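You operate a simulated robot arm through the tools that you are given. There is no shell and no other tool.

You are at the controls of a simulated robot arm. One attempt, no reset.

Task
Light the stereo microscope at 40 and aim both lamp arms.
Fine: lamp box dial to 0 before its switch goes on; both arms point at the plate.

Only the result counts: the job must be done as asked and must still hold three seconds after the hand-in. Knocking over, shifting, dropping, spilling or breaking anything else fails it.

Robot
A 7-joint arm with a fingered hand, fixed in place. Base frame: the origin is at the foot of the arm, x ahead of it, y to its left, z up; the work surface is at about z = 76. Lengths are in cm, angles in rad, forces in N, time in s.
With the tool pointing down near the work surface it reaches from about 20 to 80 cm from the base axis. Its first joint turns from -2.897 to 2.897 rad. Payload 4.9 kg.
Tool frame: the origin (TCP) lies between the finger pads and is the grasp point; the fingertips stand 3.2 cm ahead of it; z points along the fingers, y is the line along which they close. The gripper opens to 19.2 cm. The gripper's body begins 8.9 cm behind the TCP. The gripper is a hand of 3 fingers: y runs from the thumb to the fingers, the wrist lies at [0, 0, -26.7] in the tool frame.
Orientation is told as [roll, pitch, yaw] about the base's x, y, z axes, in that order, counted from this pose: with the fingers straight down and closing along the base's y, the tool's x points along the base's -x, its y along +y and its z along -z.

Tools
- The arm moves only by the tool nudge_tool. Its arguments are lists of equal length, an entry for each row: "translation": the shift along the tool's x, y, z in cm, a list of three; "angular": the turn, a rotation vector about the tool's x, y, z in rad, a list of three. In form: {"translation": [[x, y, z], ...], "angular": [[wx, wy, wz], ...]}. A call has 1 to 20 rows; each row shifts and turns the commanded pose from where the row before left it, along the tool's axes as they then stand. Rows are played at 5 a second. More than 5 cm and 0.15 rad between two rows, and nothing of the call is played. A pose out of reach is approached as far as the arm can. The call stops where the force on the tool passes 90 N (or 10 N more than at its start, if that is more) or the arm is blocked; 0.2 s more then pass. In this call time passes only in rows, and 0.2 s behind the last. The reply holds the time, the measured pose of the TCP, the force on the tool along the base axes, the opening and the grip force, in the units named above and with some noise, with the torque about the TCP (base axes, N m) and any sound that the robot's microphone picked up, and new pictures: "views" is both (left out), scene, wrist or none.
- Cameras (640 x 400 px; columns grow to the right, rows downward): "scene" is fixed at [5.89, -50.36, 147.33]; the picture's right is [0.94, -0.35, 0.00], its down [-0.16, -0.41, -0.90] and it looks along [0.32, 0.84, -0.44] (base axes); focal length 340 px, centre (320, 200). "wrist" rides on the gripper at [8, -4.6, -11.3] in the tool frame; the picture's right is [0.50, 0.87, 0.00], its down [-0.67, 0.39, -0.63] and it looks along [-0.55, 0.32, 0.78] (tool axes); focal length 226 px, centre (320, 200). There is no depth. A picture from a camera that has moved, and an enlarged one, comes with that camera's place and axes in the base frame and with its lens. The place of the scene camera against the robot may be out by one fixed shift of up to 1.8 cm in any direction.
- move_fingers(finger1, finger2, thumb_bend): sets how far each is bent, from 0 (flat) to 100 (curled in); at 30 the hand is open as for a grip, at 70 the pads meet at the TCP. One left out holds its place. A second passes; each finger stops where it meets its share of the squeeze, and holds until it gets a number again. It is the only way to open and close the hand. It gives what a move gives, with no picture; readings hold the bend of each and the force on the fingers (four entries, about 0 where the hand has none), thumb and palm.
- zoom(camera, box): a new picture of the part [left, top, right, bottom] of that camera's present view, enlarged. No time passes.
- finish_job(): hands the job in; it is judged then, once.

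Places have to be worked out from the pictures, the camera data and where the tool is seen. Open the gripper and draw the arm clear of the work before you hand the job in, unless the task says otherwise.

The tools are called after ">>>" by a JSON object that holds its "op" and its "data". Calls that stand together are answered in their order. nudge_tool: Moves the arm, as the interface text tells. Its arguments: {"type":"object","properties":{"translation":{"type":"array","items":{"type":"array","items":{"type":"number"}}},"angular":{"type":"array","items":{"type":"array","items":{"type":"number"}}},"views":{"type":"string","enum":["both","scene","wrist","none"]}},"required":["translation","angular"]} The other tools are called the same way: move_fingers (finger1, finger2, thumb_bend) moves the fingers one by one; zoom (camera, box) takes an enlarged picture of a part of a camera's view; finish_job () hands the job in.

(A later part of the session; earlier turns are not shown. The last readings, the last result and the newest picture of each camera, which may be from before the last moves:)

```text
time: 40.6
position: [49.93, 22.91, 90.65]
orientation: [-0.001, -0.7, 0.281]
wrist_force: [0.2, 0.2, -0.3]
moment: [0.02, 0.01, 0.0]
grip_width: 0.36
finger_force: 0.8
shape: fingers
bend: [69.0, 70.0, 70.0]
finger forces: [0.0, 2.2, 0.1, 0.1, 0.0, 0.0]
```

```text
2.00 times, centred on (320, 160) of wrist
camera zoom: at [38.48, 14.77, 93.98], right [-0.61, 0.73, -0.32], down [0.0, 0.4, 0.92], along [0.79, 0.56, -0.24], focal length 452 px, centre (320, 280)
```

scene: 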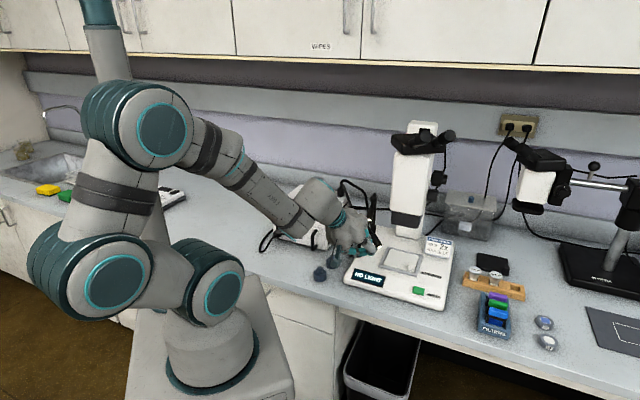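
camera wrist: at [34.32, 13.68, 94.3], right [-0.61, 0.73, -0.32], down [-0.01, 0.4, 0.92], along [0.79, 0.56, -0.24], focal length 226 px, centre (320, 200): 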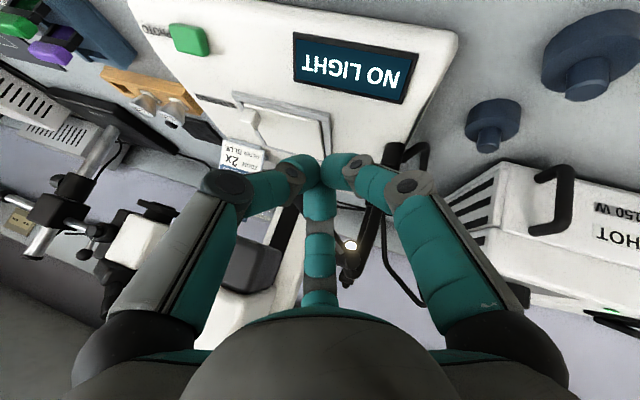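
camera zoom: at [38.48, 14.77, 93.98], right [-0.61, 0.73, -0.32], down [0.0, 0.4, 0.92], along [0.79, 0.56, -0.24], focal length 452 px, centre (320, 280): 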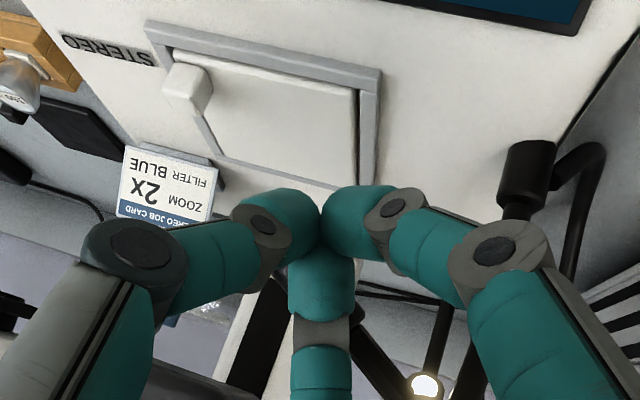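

Head 1 has swung about 30° so far with almost no force. I'll push on another ~2 cm toward the estimated aim.

>>> {"op": "nudge_tool", "data": {"translation": [[-0.39, 0.06, 0.33], [-0.39, 0.06, 0.33], [-0.39, 0.06, 0.33], [-0.39, 0.06, 0.33]], "angular": [[0, 0, 0], [0, 0, 0], [0, 0, 0], [0, 0, 0]], "views": "none"}}

>>> {"op": "zoom", "data": {"camera": "scene", "box": [340, 190, 420, 300]}}

>>> {"op": "zoom", "data": {"camera": "wrist", "box": [220, 60, 420, 260]}}

```text
time: 41.6
position: [51.77, 23.48, 90.62]
orientation: [-0.001, -0.698, 0.28]
wrist_force: [-0.5, -0.9, 0.2]
moment: [-0.01, 0.0, -0.02]
grip_width: 0.36
finger_force: 0.0
shape: fingers
bend: [69.0, 70.0, 70.0]
finger forces: [0.0, 0.1, 0.0, 0.1, 0.0, 0.1]
```

```text
3.64 times, centred on (380, 245) of scene
camera zoom: at [5.89, -50.36, 147.33], right [0.94, -0.35, 0.0], down [-0.16, -0.41, -0.9], along [0.32, 0.84, -0.44], focal length 1234 px, centre (102, 36)
```

zoom: 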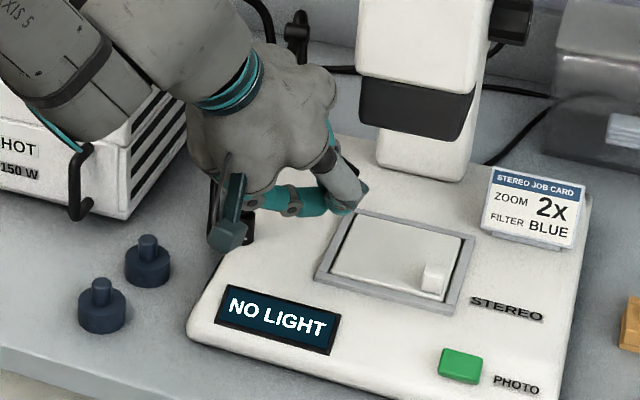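

```text
2.00 times, centred on (320, 160) of wrist
camera zoom: at [40.33, 15.58, 94.04], right [-0.61, 0.73, -0.32], down [0.0, 0.4, 0.92], along [0.79, 0.56, -0.24], focal length 452 px, centre (320, 280)
```

zoom: 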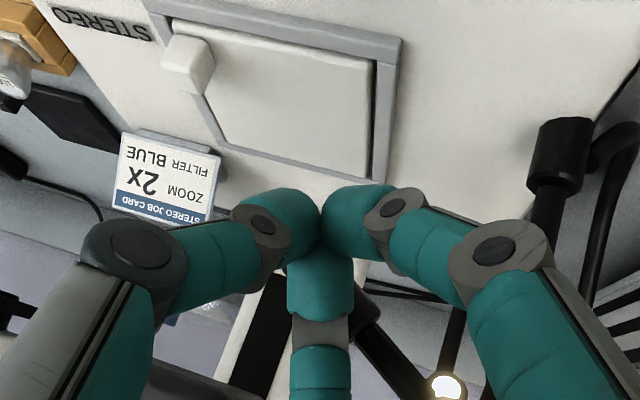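

Finger force dropped to zero, so I'll back off along the tool axis and look at where head 1 is now.

>>> {"op": "nudge_tool", "data": {"translation": [[0, 0, -2], [0, 0, -4], [0, 0, -4], [0, 0, -4]], "angular": [[0, 0, 0], [0, 0, 0], [0, 0, 0], [0, 0, 0]], "views": "wrist"}}

>>> {"op": "zoom", "data": {"camera": "scene", "box": [340, 180, 420, 280]}}

>>> {"op": "zoom", "data": {"camera": "wrist", "box": [250, 60, 430, 260]}}

```text
time: 42.6
position: [42.99, 21.0, 101.24]
orientation: [0.001, -0.7, 0.28]
wrist_force: [0.7, -0.1, 0.0]
moment: [0.0, 0.01, 0.0]
grip_width: 0.35
finger_force: 0.0
shape: fingers
bend: [69.0, 70.0, 70.0]
finger forces: [0.0, 0.0, 0.0, 0.0, 0.0, 0.0]
camera wrist: at [31.56, 12.93, 104.66], right [-0.61, 0.73, -0.32], down [0.0, 0.4, 0.92], along [0.79, 0.56, -0.24], focal length 226 px, centre (320, 200)
```

wrist: 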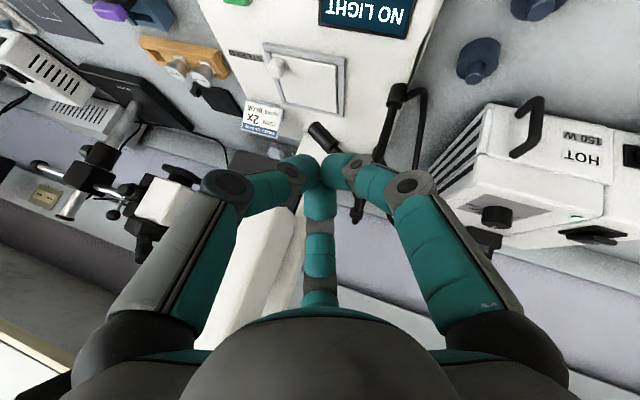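

```text
4.00 times, centred on (380, 230) of scene
camera zoom: at [5.89, -50.36, 147.33], right [0.94, -0.35, 0.0], down [-0.16, -0.41, -0.9], along [0.32, 0.84, -0.44], focal length 1358 px, centre (80, 80)
```

zoom: 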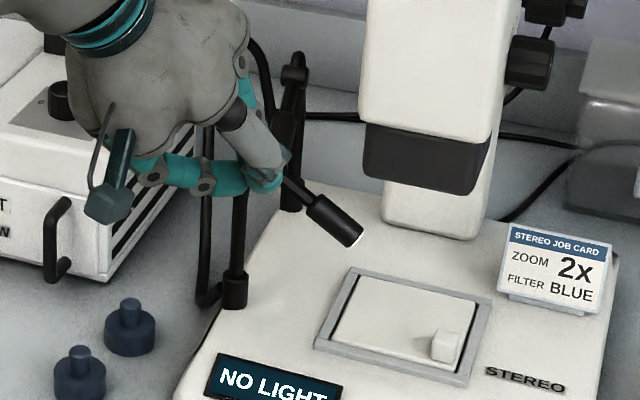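

```text
2.00 times, centred on (340, 160) of wrist
camera zoom: at [31.56, 12.93, 104.66], right [-0.61, 0.73, -0.32], down [0.0, 0.4, 0.92], along [0.79, 0.56, -0.24], focal length 452 px, centre (280, 280)
```

zoom: 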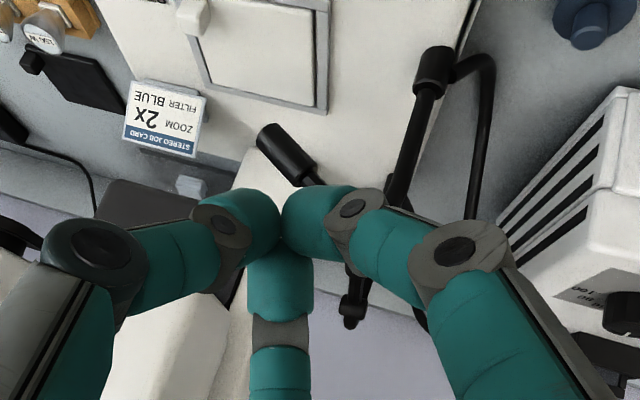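

Head 1 has swung about 45° and now points toward the plate. I'll retreat further and open the fingers for an unobstructed measurement.

>>> {"op": "nudge_tool", "data": {"translation": [[0, 0, -4], [0, 0, -4]], "angular": [[0, 0, 0], [0, 0, 0]], "views": "none"}}

>>> {"op": "move_fingers", "data": {"finger1": 20, "finger2": 20, "thumb_bend": 20}}

>>> {"op": "zoom", "data": {"camera": "wrist", "box": [200, 40, 440, 240]}}

>>> {"op": "zoom", "data": {"camera": "wrist", "box": [290, 100, 390, 220]}}

>>> {"op": "zoom", "data": {"camera": "scene", "box": [345, 190, 405, 280]}}

```text
time: 43.2
position: [38.26, 19.66, 107.59]
orientation: [0.0, -0.698, 0.279]
wrist_force: [-0.5, 0.5, 0.2]
moment: [0.01, 0.0, 0.0]
grip_width: 0.32
finger_force: 0.1
shape: fingers
bend: [69.0, 70.0, 70.0]
finger forces: [0.1, 0.0, 0.0, 0.0, 0.0, 0.0]
```

```text
time: 44.2
position: [38.36, 19.77, 107.61]
orientation: [0.0, -0.698, 0.279]
wrist_force: [-0.3, -1.5, 0.4]
moment: [-0.02, 0.0, -0.02]
grip_width: 19.32
finger_force: 0.0
shape: fingers
bend: [20.0, 20.0, 20.0]
finger forces: [0.0, 0.0, 0.0, 0.0, 0.0, 0.1]
```

```text
2.00 times, centred on (320, 140) of wrist
camera zoom: at [26.8, 11.61, 111.03], right [-0.61, 0.73, -0.32], down [0.0, 0.4, 0.92], along [0.79, 0.56, -0.24], focal length 452 px, centre (320, 320)
```

zoom: 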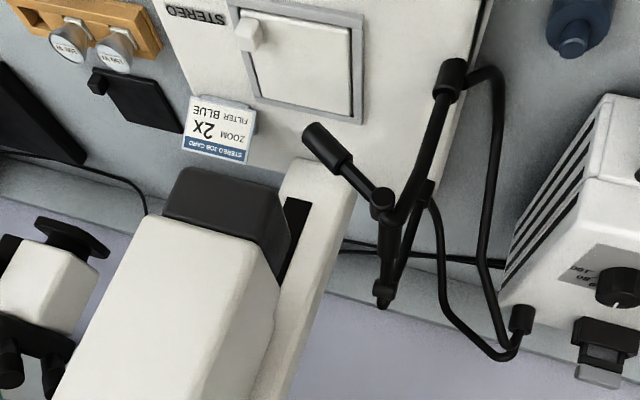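

```text
3.33 times, centred on (340, 160) of wrist
camera zoom: at [26.8, 11.61, 111.03], right [-0.61, 0.73, -0.32], down [0.0, 0.4, 0.92], along [0.79, 0.56, -0.24], focal length 754 px, centre (253, 333)
```

zoom: 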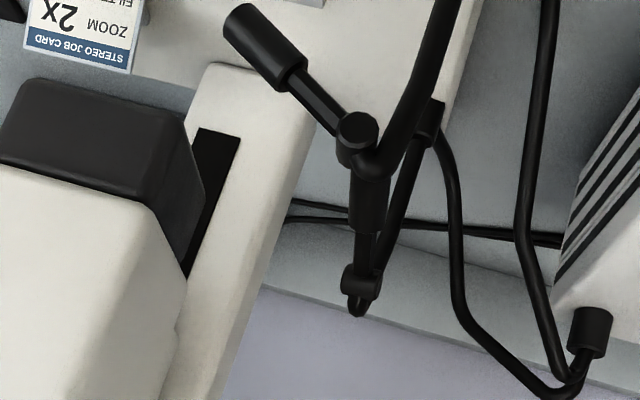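

```text
4.44 times, centred on (375, 235) of scene
camera zoom: at [5.89, -50.36, 147.33], right [0.94, -0.35, 0.0], down [-0.16, -0.41, -0.9], along [0.32, 0.84, -0.44], focal length 1509 px, centre (76, 44)
```

zoom: 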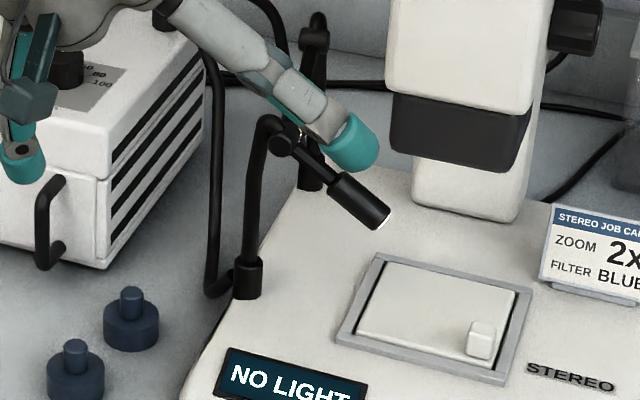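

Head 1 swivelled at its collar as hoped. To pin down its exact direction I'll take a second wrist view from 12 cm to the left.

>>> {"op": "nudge_tool", "data": {"translation": [[0, 4, 0], [0, 4, 0], [0, 4, 0]], "angular": [[0, 0, 0], [0, 0, 0], [0, 0, 0]], "views": "wrist"}}

>>> {"op": "zoom", "data": {"camera": "wrist", "box": [180, 40, 380, 240]}}

>>> {"op": "zoom", "data": {"camera": "wrist", "box": [210, 80, 310, 200]}}

```text
time: 45.0
position: [35.13, 31.13, 107.52]
orientation: [0.0, -0.7, 0.279]
wrist_force: [0.2, 0.3, -0.6]
moment: [0.0, -0.01, -0.04]
grip_width: 19.35
finger_force: 0.0
shape: fingers
bend: [20.0, 20.0, 20.0]
finger forces: [0.1, 0.0, 0.0, 0.0, 0.1, 0.0]
camera wrist: at [23.66, 23.07, 110.95], right [-0.61, 0.73, -0.32], down [0.0, 0.4, 0.92], along [0.8, 0.56, -0.24], focal length 226 px, centre (320, 200)
```

wrist: 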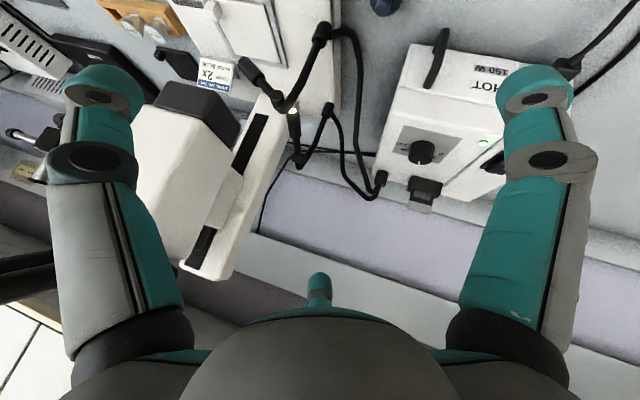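

```text
2.00 times, centred on (280, 140) of wrist
camera zoom: at [23.66, 23.07, 110.95], right [-0.61, 0.73, -0.32], down [0.0, 0.4, 0.92], along [0.8, 0.56, -0.24], focal length 452 px, centre (400, 320)
```

zoom: 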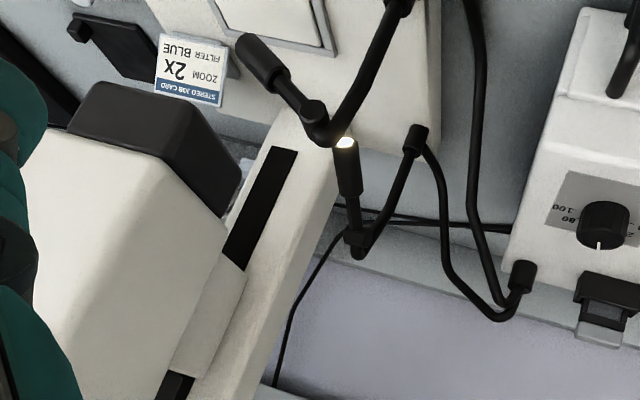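

```text
3.33 times, centred on (260, 140) of wrist
camera zoom: at [23.66, 23.07, 110.95], right [-0.61, 0.73, -0.32], down [0.0, 0.4, 0.92], along [0.8, 0.56, -0.24], focal length 754 px, centre (520, 400)
```

zoom: 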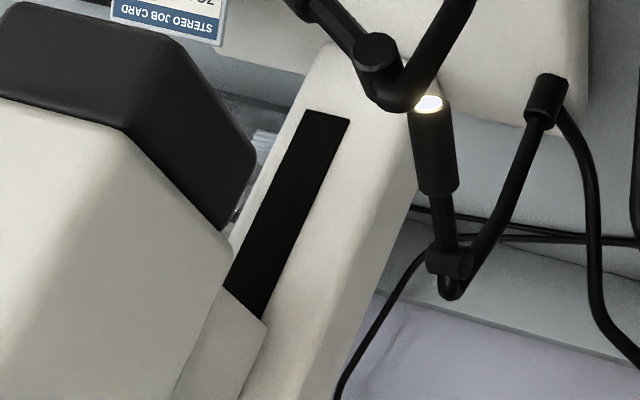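

Triangulated now: elbow 1 (50.5, 30.0, 93.6), tip 1 (56.0, 25.0, 88.7), plate centre (60.2, 23.8, 80.7). Head 1 still needs ≈+10° yaw and ≈15° more downward pitch. I'll close the hand and line up along the tool axis, above the near side of the head.

>>> {"op": "move_fingers", "data": {"finger1": 70, "finger2": 70, "thumb_bend": 70}}

>>> {"op": "nudge_tool", "data": {"translation": [[-1.2, -2.67, 2.02], [-1.2, -2.67, 2.02], [-1.2, -2.67, 2.02], [-1.2, -2.67, 2.02], [0, 0, 3.5], [0, 0, 3.5]], "angular": [[0, 0, 0], [0, 0, 0], [0, 0, 0], [0, 0, 0], [0, 0, 0], [0, 0, 0]], "views": "both"}}

>>> {"op": "zoom", "data": {"camera": "scene", "box": [345, 190, 405, 280]}}

>>> {"op": "zoom", "data": {"camera": "wrist", "box": [230, 60, 410, 260]}}

```text
time: 46.0
position: [35.13, 31.12, 107.58]
orientation: [0.0, -0.7, 0.279]
wrist_force: [0.5, -0.1, 0.3]
moment: [-0.02, -0.02, 0.02]
grip_width: 0.36
finger_force: 0.0
shape: fingers
bend: [69.0, 69.0, 70.0]
finger forces: [0.0, 0.1, 0.0, 0.0, 0.0, 0.1]
```

```text
time: 47.4
position: [50.76, 24.64, 98.98]
orientation: [0.001, -0.699, 0.28]
wrist_force: [-0.3, 0.3, -0.7]
moment: [0.0, 0.02, 0.03]
grip_width: 0.33
finger_force: 0.1
shape: fingers
bend: [70.0, 69.0, 70.0]
finger forces: [0.0, 0.0, 0.1, 0.1, 0.0, 0.1]
camera wrist: at [39.28, 16.55, 102.31], right [-0.61, 0.73, -0.32], down [-0.01, 0.4, 0.92], along [0.79, 0.56, -0.24], focal length 226 px, centre (320, 200)
```

scene: 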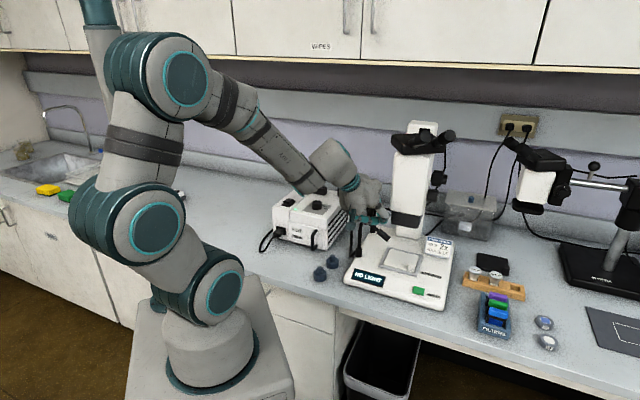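
wrist: 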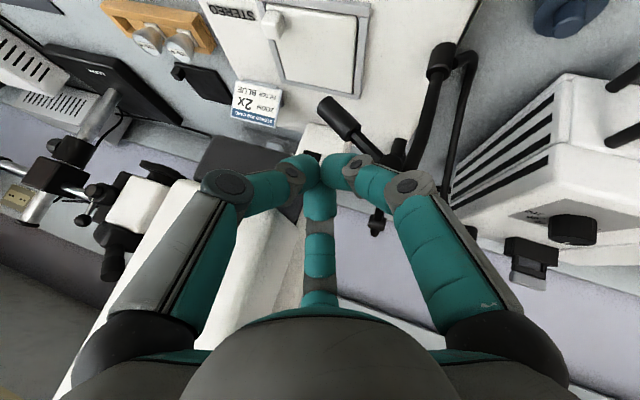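

```text
4.44 times, centred on (375, 235) of scene
camera zoom: at [5.89, -50.36, 147.33], right [0.94, -0.35, 0.0], down [-0.16, -0.41, -0.9], along [0.32, 0.84, -0.44], focal length 1509 px, centre (76, 44)
```

zoom: 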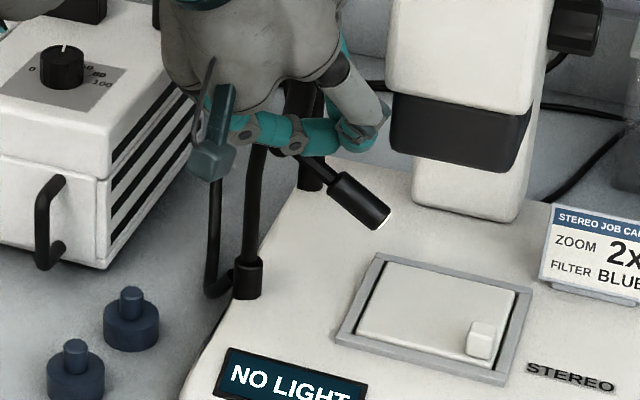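

```text
2.00 times, centred on (320, 160) of wrist
camera zoom: at [39.28, 16.55, 102.31], right [-0.61, 0.73, -0.32], down [-0.01, 0.4, 0.92], along [0.79, 0.56, -0.24], focal length 452 px, centre (320, 280)
```

zoom: 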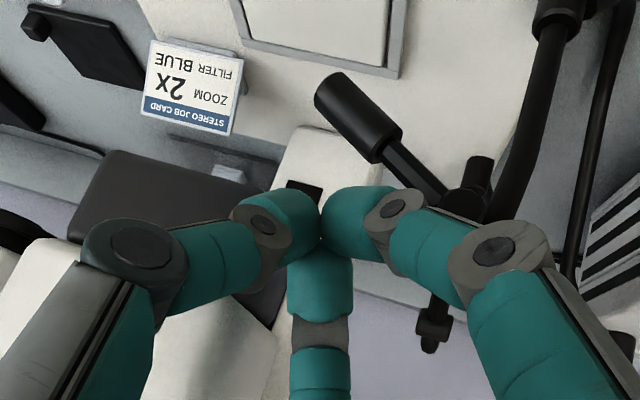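

The tips are about 4–5 cm above and behind the head. I'll advance 4 cm along the tool axis to sit just over the head's upper near side.

>>> {"op": "nudge_tool", "data": {"translation": [[0, 0, 2], [0, 0, 2]], "angular": [[0, 0, 0], [0, 0, 0]], "views": "none"}}

>>> {"op": "zoom", "data": {"camera": "scene", "box": [345, 190, 405, 280]}}

>>> {"op": "zoom", "data": {"camera": "wrist", "box": [230, 60, 410, 260]}}

```text
time: 48.0
position: [53.08, 25.55, 95.86]
orientation: [0.0, -0.699, 0.281]
wrist_force: [-11.9, 1.6, 0.4]
moment: [-0.04, 0.11, -0.18]
grip_width: 0.19
finger_force: 7.6
shape: fingers
bend: [69.0, 69.0, 71.0]
finger forces: [0.0, 0.0, 0.1, 0.1, 14.3, 0.1]
```

```text
4.44 times, centred on (375, 235) of scene
camera zoom: at [5.89, -50.36, 147.33], right [0.94, -0.35, 0.0], down [-0.16, -0.41, -0.9], along [0.32, 0.84, -0.44], focal length 1509 px, centre (76, 44)
```

zoom: 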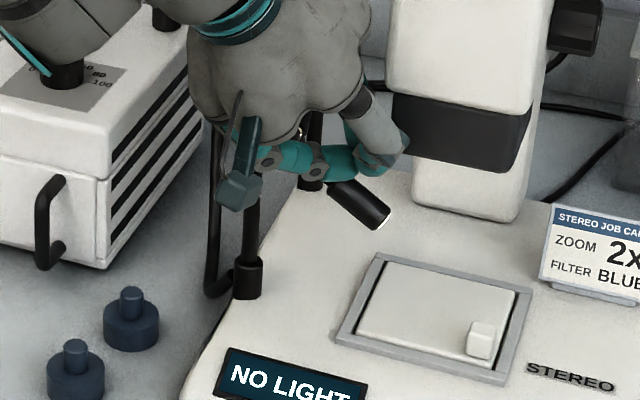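

```text
2.00 times, centred on (320, 160) of wrist
camera zoom: at [41.59, 17.45, 99.29], right [-0.61, 0.73, -0.32], down [0.0, 0.4, 0.92], along [0.79, 0.56, -0.24], focal length 452 px, centre (320, 280)
```

zoom: 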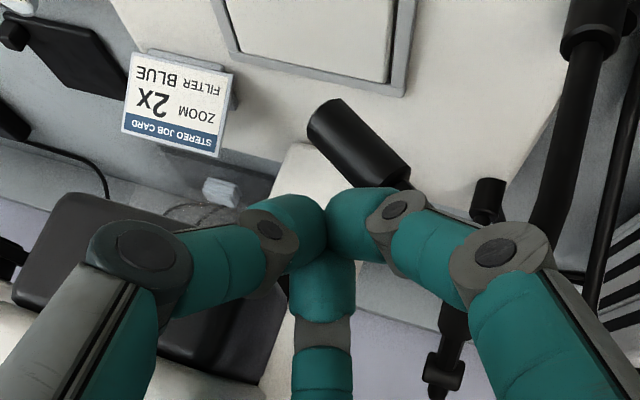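

Thumb force of 14 N: the thumb has touched the microscope head's corner. I'm backing off straight along the tool axis right away.

>>> {"op": "nudge_tool", "data": {"translation": [[0, 0, -1.5], [0, 0, -3], [0, 0, -3]], "angular": [[0, 0, 0], [0, 0, 0], [0, 0, 0]], "views": "wrist"}}

>>> {"op": "zoom", "data": {"camera": "scene", "box": [340, 110, 480, 310]}}

>>> {"op": "zoom", "data": {"camera": "scene", "box": [345, 190, 405, 280]}}

```text
time: 48.8
position: [48.56, 24.05, 101.53]
orientation: [0.0, -0.7, 0.281]
wrist_force: [-0.3, 0.1, 0.0]
moment: [0.02, 0.0, 0.04]
grip_width: 0.33
finger_force: 0.0
shape: fingers
bend: [69.0, 69.0, 70.0]
finger forces: [0.0, 0.1, 0.1, 0.0, 0.0, 0.0]
camera wrist: at [37.05, 15.89, 105.03], right [-0.61, 0.73, -0.32], down [0.0, 0.4, 0.92], along [0.79, 0.56, -0.24], focal length 226 px, centre (320, 200)
```

wrist: 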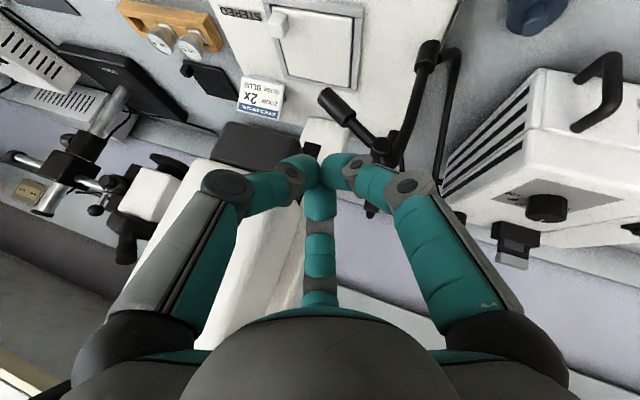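

```text
2.00 times, centred on (410, 210) of scene
camera zoom: at [5.89, -50.36, 147.33], right [0.94, -0.35, 0.0], down [-0.16, -0.41, -0.9], along [0.32, 0.84, -0.44], focal length 679 px, centre (140, 180)
```

zoom: 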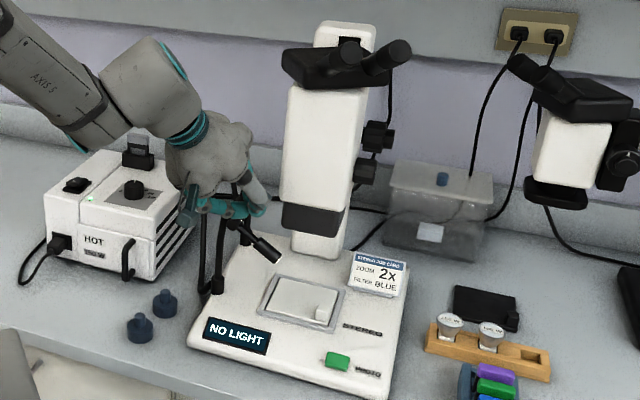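

```text
4.44 times, centred on (375, 235) of scene
camera zoom: at [5.89, -50.36, 147.33], right [0.94, -0.35, 0.0], down [-0.16, -0.41, -0.9], along [0.32, 0.84, -0.44], focal length 1509 px, centre (76, 44)
```

zoom: 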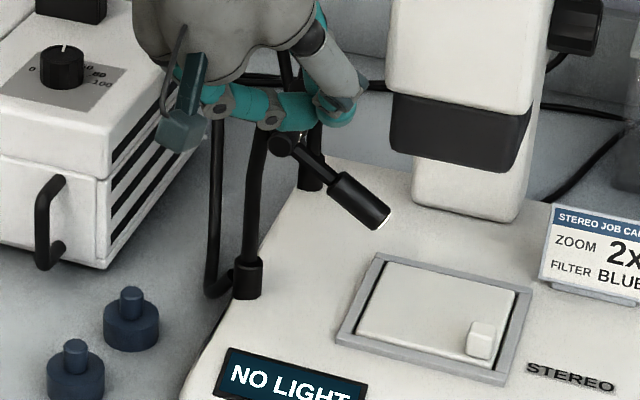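

The microscope looks unmoved (same pixel positions for base, housing and card). I'll retreat a little, tilt the hand flatter (about 1.0 rad from vertical) so that only the fingertips go under the housing, and come down to head height in front of it.

>>> {"op": "nudge_tool", "data": {"translation": [[2.35, -0.34, -1.0], [2.35, -0.34, -1.0], [0, 0, 0], [0, 0, 0], [1.45, -0.25, 2.12], [1.45, -0.25, 2.12], [1.45, -0.25, 2.12]], "angular": [[0, 0, 0], [0, 0, 0], [0, -0.15, 0], [0, -0.15, 0], [0, 0, 0], [0, 0, 0], [0, 0, 0]], "views": "both"}}

>>> {"op": "zoom", "data": {"camera": "scene", "box": [345, 190, 405, 280]}}

>>> {"op": "zoom", "data": {"camera": "wrist", "box": [230, 60, 410, 260]}}

```text
time: 50.4
position: [46.9, 22.4, 93.35]
orientation: [0.0, -0.998, 0.278]
wrist_force: [-0.1, -0.8, 0.6]
moment: [0.0, 0.03, -0.03]
grip_width: 0.34
finger_force: 0.1
shape: fingers
bend: [70.0, 70.0, 70.0]
finger forces: [0.1, 0.0, 0.0, 0.1, 0.0, 0.0]
camera wrist: at [35.13, 14.13, 92.6], right [-0.5, 0.76, -0.42], down [-0.27, 0.33, 0.91], along [0.82, 0.56, 0.04], focal length 226 px, centre (320, 200)
```

scene: 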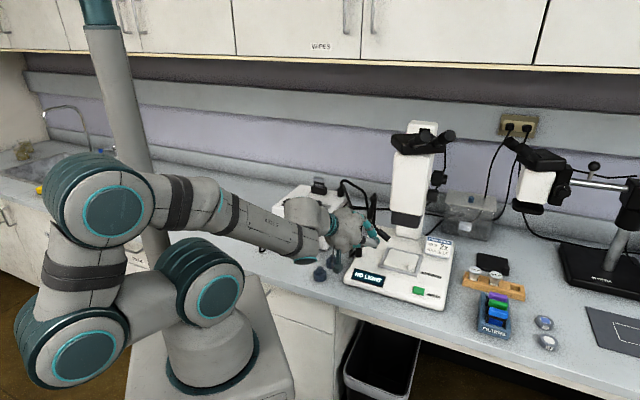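
wrist: 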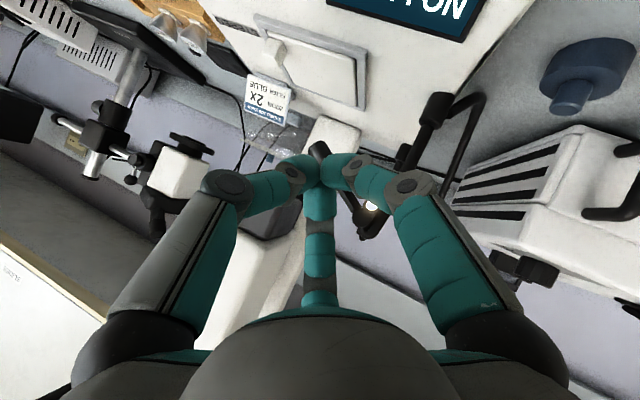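

```text
4.44 times, centred on (375, 235) of scene
camera zoom: at [5.89, -50.36, 147.33], right [0.94, -0.35, 0.0], down [-0.16, -0.41, -0.9], along [0.32, 0.84, -0.44], focal length 1509 px, centre (76, 44)
```

zoom: 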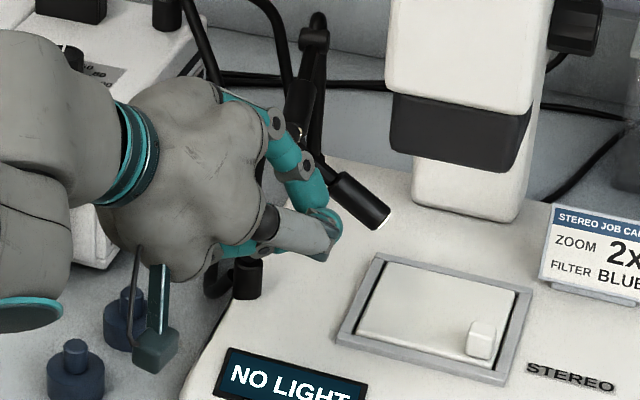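

```text
2.00 times, centred on (320, 160) of wrist
camera zoom: at [35.13, 14.13, 92.6], right [-0.5, 0.76, -0.42], down [-0.27, 0.33, 0.91], along [0.82, 0.56, 0.04], focal length 452 px, centre (320, 280)
```

zoom: 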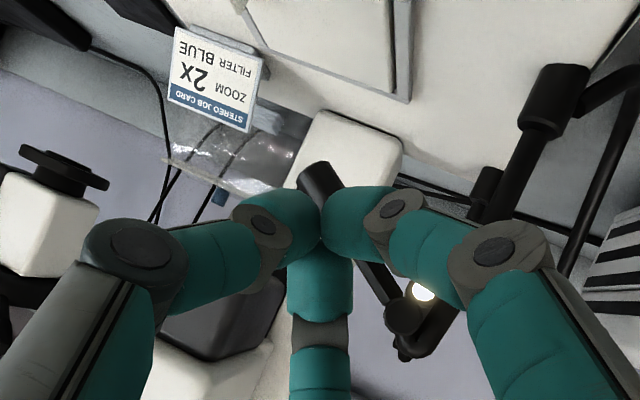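

The flatter tilt is in place, with the tips in front of the head and below the housing's underside level. I'll slide forward 4.5 cm toward the upper near side of the head, checking force.

>>> {"op": "nudge_tool", "data": {"translation": [[-0.83, -0.06, 1.3], [-0.83, -0.06, 1.3], [-0.83, -0.06, 1.3]], "angular": [[0, 0, 0], [0, 0, 0], [0, 0, 0]], "views": "none"}}

>>> {"op": "zoom", "data": {"camera": "scene", "box": [345, 190, 405, 280]}}

>>> {"op": "zoom", "data": {"camera": "wrist", "box": [230, 60, 410, 260]}}

```text
time: 51.2
position: [51.56, 23.26, 93.08]
orientation: [-0.001, -0.997, 0.28]
wrist_force: [0.7, 0.1, 0.4]
moment: [-0.04, -0.02, 0.01]
grip_width: 0.36
finger_force: 0.0
shape: fingers
bend: [70.0, 70.0, 70.0]
finger forces: [0.0, 0.0, 0.0, 0.0, 0.0, 0.1]
```

```text
4.44 times, centred on (375, 235) of scene
camera zoom: at [5.89, -50.36, 147.33], right [0.94, -0.35, 0.0], down [-0.16, -0.41, -0.9], along [0.32, 0.84, -0.44], focal length 1509 px, centre (76, 44)
```

zoom: 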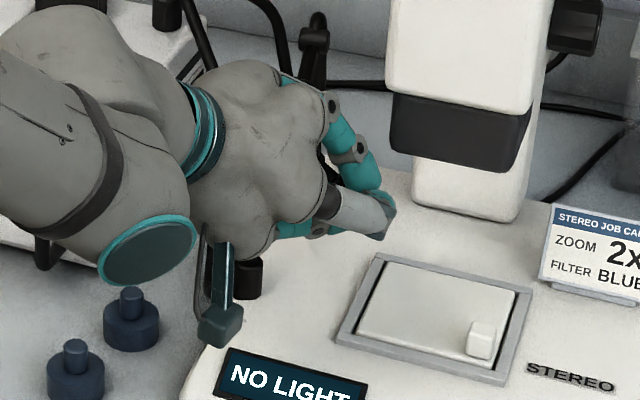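

```text
2.00 times, centred on (320, 160) of wrist
camera zoom: at [39.68, 15.08, 92.45], right [-0.5, 0.76, -0.42], down [-0.27, 0.33, 0.91], along [0.82, 0.57, 0.04], focal length 452 px, centre (320, 280)
```

zoom: 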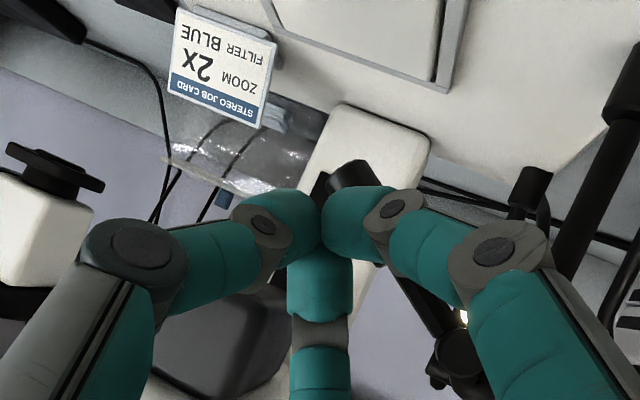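

The tips are 1.3 cm short of the head's upper near side. I'll slide a bit further under the housing to get above the head's outer part.

>>> {"op": "nudge_tool", "data": {"translation": [[-0.465, 0.04, 1.14], [-0.465, 0.04, 1.14]], "angular": [[0, 0, 0], [0, 0, 0]], "views": "none"}}

>>> {"op": "zoom", "data": {"camera": "scene", "box": [345, 190, 405, 280]}}

>>> {"op": "zoom", "data": {"camera": "wrist", "box": [230, 60, 410, 260]}}

```text
time: 51.8
position: [53.78, 24.17, 92.77]
orientation: [0.0, -1.0, 0.28]
wrist_force: [-0.1, -1.2, 0.1]
moment: [-0.02, 0.01, -0.01]
grip_width: 0.29
finger_force: 0.0
shape: fingers
bend: [70.0, 70.0, 70.0]
finger forces: [0.0, 0.1, 0.1, 0.0, 0.1, 0.1]
```

```text
4.44 times, centred on (375, 235) of scene
camera zoom: at [5.89, -50.36, 147.33], right [0.94, -0.35, 0.0], down [-0.16, -0.41, -0.9], along [0.32, 0.84, -0.44], focal length 1509 px, centre (76, 44)
```

zoom: 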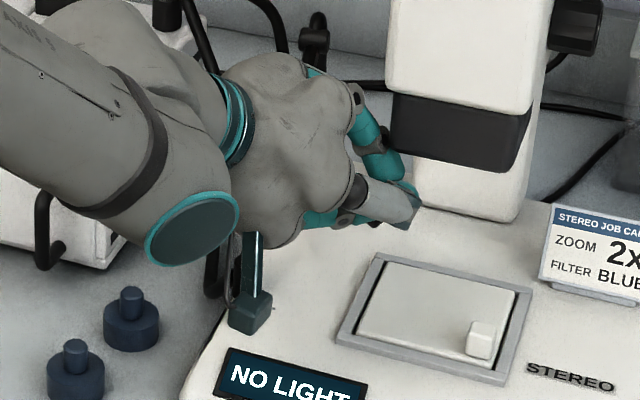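

```text
2.00 times, centred on (320, 160) of wrist
camera zoom: at [42.02, 15.89, 92.17], right [-0.5, 0.76, -0.42], down [-0.27, 0.33, 0.91], along [0.82, 0.57, 0.04], focal length 452 px, centre (320, 280)
```

zoom: 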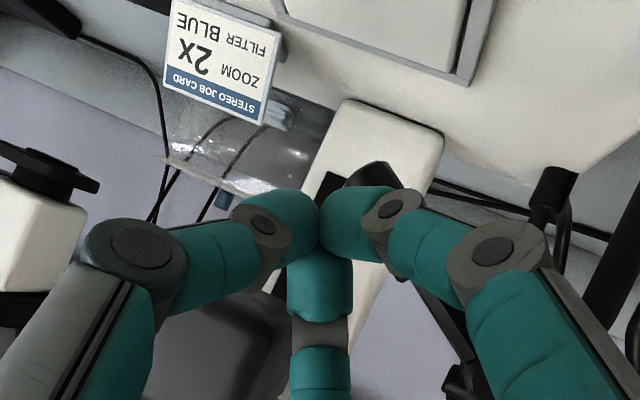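

No contact yet; the head is just behind and below the tips. Now I'll push in the direction that both yaws (+y) and pitches down.

>>> {"op": "nudge_tool", "data": {"translation": [[0.29, 0.35, 0.19], [0.29, 0.35, 0.19], [0.29, 0.35, 0.19]], "angular": [[0, 0, 0], [0, 0, 0], [0, 0, 0]], "views": "none"}}

>>> {"op": "zoom", "data": {"camera": "scene", "box": [345, 190, 405, 280]}}

>>> {"op": "zoom", "data": {"camera": "wrist", "box": [230, 60, 410, 260]}}

```text
time: 52.6
position: [53.82, 25.21, 91.84]
orientation: [-0.001, -0.999, 0.283]
wrist_force: [0.6, -1.6, 0.3]
moment: [-0.03, 0.0, -0.03]
grip_width: 0.24
finger_force: 1.2
shape: fingers
bend: [70.0, 70.0, 70.0]
finger forces: [2.9, 0.0, 0.1, 0.1, 0.0, 0.1]
```

```text
4.44 times, centred on (375, 235) of scene
camera zoom: at [5.89, -50.36, 147.33], right [0.94, -0.35, 0.0], down [-0.16, -0.41, -0.9], along [0.32, 0.84, -0.44], focal length 1509 px, centre (76, 44)
```

zoom: 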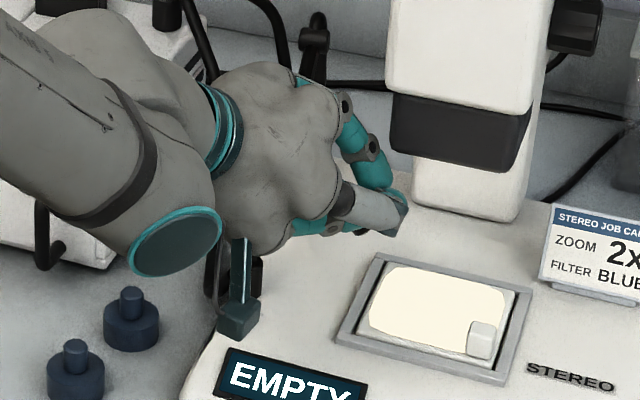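

```text
2.00 times, centred on (320, 160) of wrist
camera zoom: at [41.83, 16.92, 91.07], right [-0.5, 0.76, -0.42], down [-0.27, 0.33, 0.91], along [0.82, 0.57, 0.04], focal length 452 px, centre (320, 280)
```

zoom: 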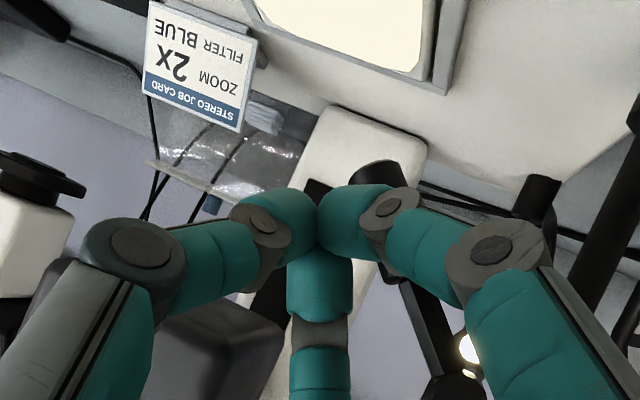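

The plate is now lit and the display reads "EMPTY", so head 1 is hitting the plate. I'll back off and measure head 1's aim before deciding on any further correction.

>>> {"op": "nudge_tool", "data": {"translation": [[-0.29, -0.35, -0.3], [-0.2, -0.3, -2], [0, 0, -4], [0, 0, -4], [0, 0, -4], [0, 0, -3]], "angular": [[0, 0, 0], [0, 0, 0], [0, 0, 0], [0, 0, 0], [0, 0, 0], [0, 0, 0]], "views": "none"}}

>>> {"op": "move_fingers", "data": {"finger1": 25, "finger2": 25, "thumb_bend": 25}}

>>> {"op": "zoom", "data": {"camera": "wrist", "box": [200, 40, 440, 240]}}

>>> {"op": "zoom", "data": {"camera": "scene", "box": [345, 190, 405, 280]}}

>>> {"op": "zoom", "data": {"camera": "scene", "box": [340, 200, 460, 310]}}

```text
time: 54.0
position: [40.26, 20.45, 101.17]
orientation: [-0.001, -0.998, 0.283]
wrist_force: [-0.7, 1.2, 0.9]
moment: [0.0, 0.02, -0.03]
grip_width: 0.32
finger_force: 0.1
shape: fingers
bend: [70.0, 70.0, 70.0]
finger forces: [0.0, 0.0, 0.0, 0.0, 0.0, 0.0]
```

```text
time: 55.0
position: [40.26, 20.47, 101.24]
orientation: [0.001, -1.002, 0.278]
wrist_force: [0.0, -0.6, 0.2]
moment: [-0.01, -0.01, -0.01]
grip_width: 18.08
finger_force: 0.1
shape: fingers
bend: [25.0, 25.0, 25.0]
finger forces: [0.0, 0.0, 0.0, 0.0, 0.0, 0.0]
```

```text
2.00 times, centred on (320, 140) of wrist
camera zoom: at [28.32, 12.26, 100.62], right [-0.5, 0.76, -0.42], down [-0.27, 0.33, 0.91], along [0.82, 0.57, 0.04], focal length 452 px, centre (320, 320)
```

zoom: 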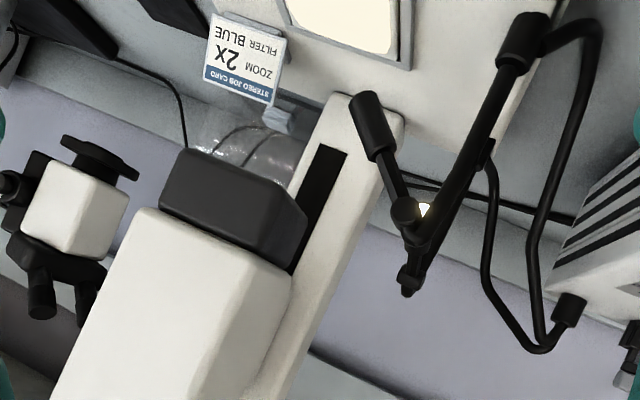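

```text
4.44 times, centred on (375, 235) of scene
camera zoom: at [5.89, -50.36, 147.33], right [0.94, -0.35, 0.0], down [-0.16, -0.41, -0.9], along [0.32, 0.84, -0.44], focal length 1509 px, centre (76, 44)
```

zoom: 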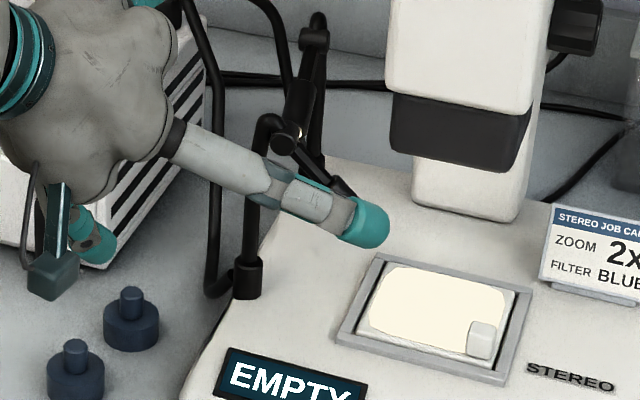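

```text
3.64 times, centred on (400, 255) of scene
camera zoom: at [5.89, -50.36, 147.33], right [0.94, -0.35, 0.0], down [-0.16, -0.41, -0.9], along [0.32, 0.84, -0.44], focal length 1234 px, centre (29, 0)
```

zoom: 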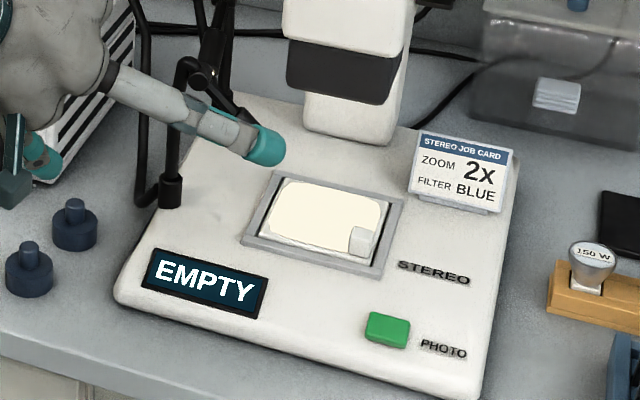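

Measured: head 1 now has yaw ≈ -35° and pitch ≈ 46°, which hits within about 1 cm of the plate centre. Now for head 2 (elbow ≈(58.5, 39.9, 95.4), tip ≈(53.6, 33.8, 91.5)), which needs ≈+45° yaw and ≈16° more pitch. I'll retreat and bring the hand back near vertical.

>>> {"op": "nudge_tool", "data": {"translation": [[-1.5, 0.55, -3.23], [-1.5, 0.55, -3.23], [0, 0, 0], [0, 0, 0], [0, 0, 0], [0, 0, 0], [0, 0, 0], [0, 0, 0], [0, 0, 0], [0, 0, 0], [0, 0, 0], [0, 0, 0], [0, 0, 0]], "angular": [[0, 0, 0], [0, 0, 0], [0, 0.143, 0], [0, 0.143, 0], [0, 0.143, 0], [0, 0.143, 0], [0, 0.143, 0], [0, 0.143, 0], [0, 0.142, 0], [0, 0, 0.14], [0, 0, 0.14], [0, 0, 0.14], [0, 0, 0.14]], "views": "both"}}

>>> {"op": "zoom", "data": {"camera": "wrist", "box": [220, 100, 420, 300]}}

```text
time: 57.8
position: [36.07, 20.53, 107.43]
orientation: [0.0, 0.001, -0.281]
wrist_force: [1.3, 0.1, -0.4]
moment: [-0.01, 0.02, -0.03]
grip_width: 18.07
finger_force: 0.0
shape: fingers
bend: [25.0, 25.0, 25.0]
finger forces: [0.1, 0.0, 0.0, 0.0, 0.1, 0.1]
camera wrist: at [27.32, 18.38, 118.66], right [-0.24, 0.97, 0.0], down [0.75, 0.19, 0.63], along [0.61, 0.15, -0.78], focal length 226 px, centre (320, 200)
```

scene: 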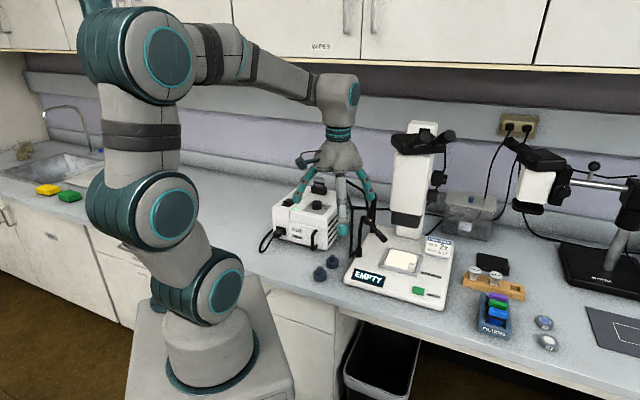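
wrist: 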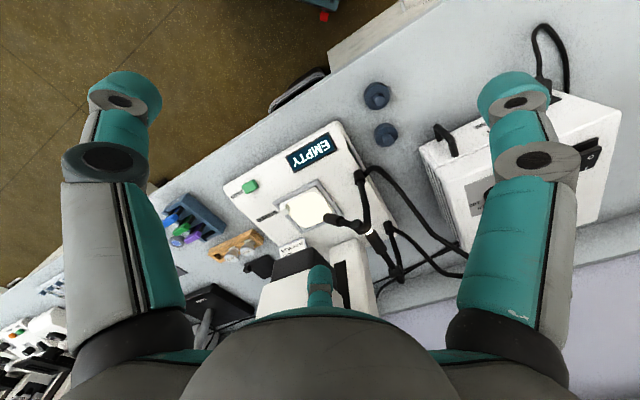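

```text
2.00 times, centred on (320, 200) of wrist
camera zoom: at [27.32, 18.38, 118.66], right [-0.24, 0.97, 0.0], down [0.75, 0.19, 0.63], along [0.61, 0.15, -0.78], focal length 452 px, centre (320, 200)
```

zoom: 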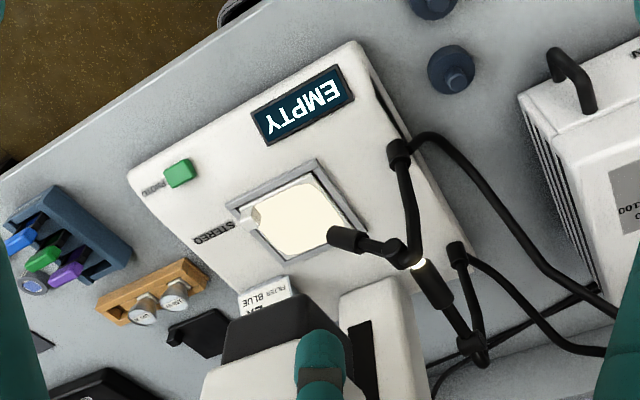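

Great view: head 1 is confirmed on target, and head 2's tip and elbow match my estimates; its post is near (59.5, 42.7). To push head 2 without hitting elbow 1 or the housing, I'll use a single hanging finger (finger2) as a rod leading ahead of the hand, with the others curled, and turn to yaw ≈ -1.06.

>>> {"op": "move_fingers", "data": {"finger1": 100, "finger2": 42, "thumb_bend": 100}}

>>> {"op": "nudge_tool", "data": {"translation": [[0, 0, 0], [0, 0, 0], [0, 0, 0], [0, 0, 0], [0, 0, 0], [0, 0, 0]], "angular": [[0, 0, 0.13], [0, 0, 0.13], [0, 0, 0.13], [0, 0, 0.13], [0, 0, 0.13], [0, 0, 0.13]], "views": "both"}}

>>> {"op": "zoom", "data": {"camera": "scene", "box": [280, 110, 400, 240]}}

```text
time: 58.8
position: [36.17, 20.49, 107.42]
orientation: [0.0, 0.001, -0.281]
wrist_force: [-0.3, 0.1, -0.1]
moment: [0.0, 0.0, 0.05]
grip_width: 0.03
finger_force: 0.1
shape: fingers
bend: [98.0, 42.0, 93.0]
finger forces: [0.0, 0.1, 0.0, 0.0, 0.0, 0.0]
```

```text
time: 60.2
position: [36.1, 20.36, 107.42]
orientation: [0.0, 0.0, -1.063]
wrist_force: [-0.1, -0.3, -0.2]
moment: [-0.03, 0.01, 0.0]
grip_width: 0.01
finger_force: 0.0
shape: fingers
bend: [98.0, 42.0, 93.0]
finger forces: [0.1, 0.0, 0.0, 0.0, 0.0, 0.0]
camera wrist: at [28.27, 25.2, 118.58], right [0.51, 0.86, 0.0], down [0.67, -0.4, 0.63], along [0.54, -0.32, -0.78], focal length 226 px, centre (320, 200)
```

scene: 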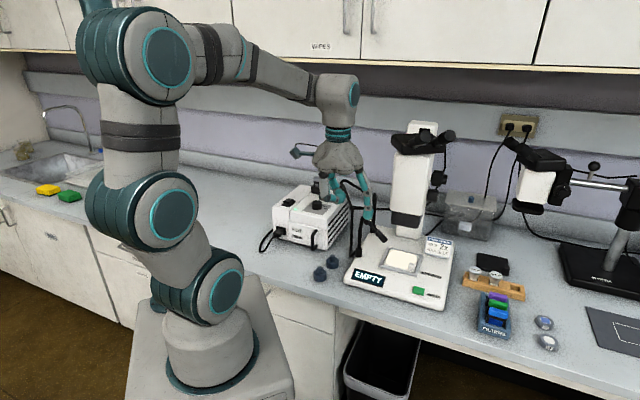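
wrist: 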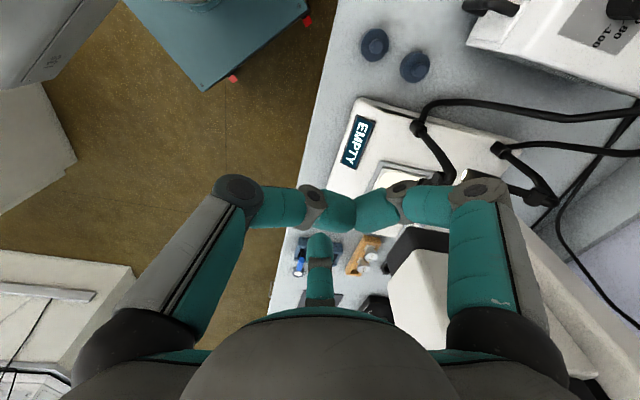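

```text
3.08 times, centred on (340, 175) of scene
camera zoom: at [5.89, -50.36, 147.33], right [0.94, -0.35, 0.0], down [-0.16, -0.41, -0.9], along [0.32, 0.84, -0.44], focal length 1044 px, centre (258, 277)
```

zoom: 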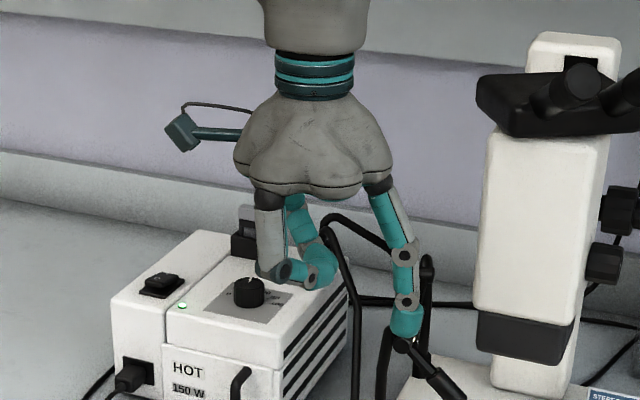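

The rod finger hangs at about r = 7.7 cm from the TCP and 3.8 cm below it, pointing azimuth -31°. I'll travel high to above the left side of head 2, then lower most of the way.

>>> {"op": "nudge_tool", "data": {"translation": [[2.71, 3.57, 0.08], [2.71, 3.57, 0.08], [2.71, 3.57, 0.08], [2.71, 3.57, 0.08], [2.71, 3.57, 0.08], [0, 0, 3.5], [0, 0, 3]], "angular": [[0, 0, 0], [0, 0, 0], [0, 0, 0], [0, 0, 0], [0, 0, 0], [0, 0, 0], [0, 0, 0]], "views": "both"}}

>>> {"op": "zoom", "data": {"camera": "wrist", "box": [220, 100, 420, 300]}}

>>> {"op": "zoom", "data": {"camera": "scene", "box": [330, 150, 430, 280]}}

```text
time: 61.8
position: [45.07, 41.06, 100.66]
orientation: [0.003, 0.001, -1.058]
wrist_force: [-0.2, 0.1, 0.6]
moment: [0.04, 0.03, 0.04]
grip_width: 0.02
finger_force: 0.0
shape: fingers
bend: [98.0, 42.0, 93.0]
finger forces: [0.1, 0.1, 0.0, 0.1, 0.0, 0.1]
camera wrist: at [37.31, 45.84, 111.86], right [0.51, 0.86, 0.0], down [0.67, -0.4, 0.63], along [0.54, -0.32, -0.78], focal length 226 px, centre (320, 200)
```

scene: 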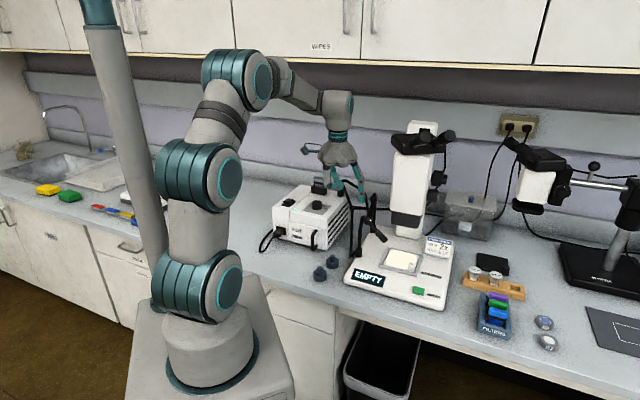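
wrist: 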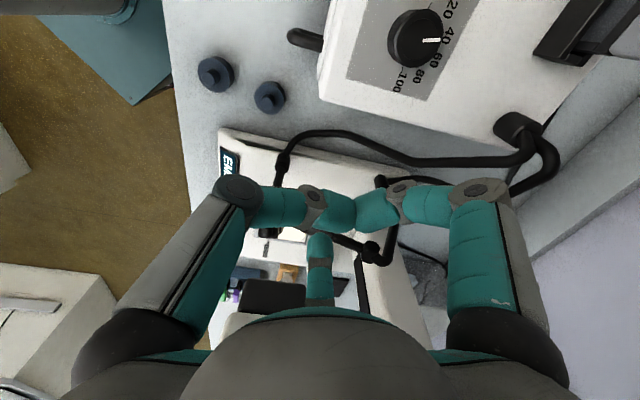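

```text
2.00 times, centred on (320, 200) of wrist
camera zoom: at [37.31, 45.84, 111.86], right [0.51, 0.86, 0.0], down [0.67, -0.4, 0.63], along [0.54, -0.32, -0.78], focal length 452 px, centre (320, 200)
```

zoom: 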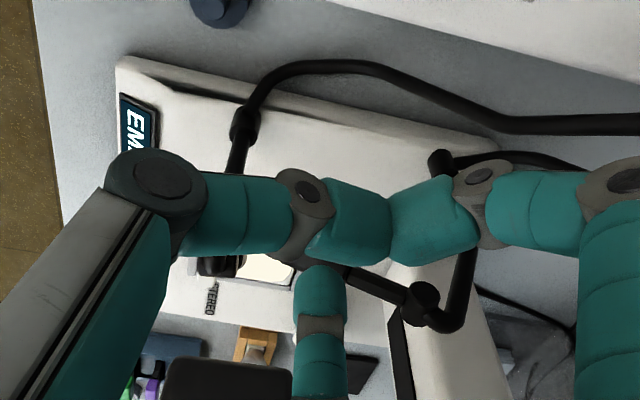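

```text
3.08 times, centred on (380, 215) of scene
camera zoom: at [5.89, -50.36, 147.33], right [0.94, -0.35, 0.0], down [-0.16, -0.41, -0.9], along [0.32, 0.84, -0.44], focal length 1044 px, centre (135, 154)
```

zoom: 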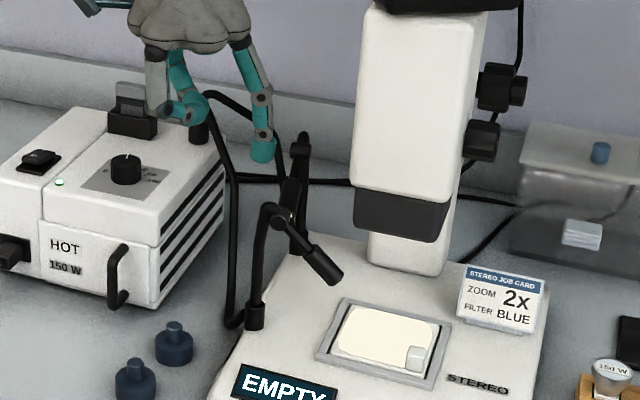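

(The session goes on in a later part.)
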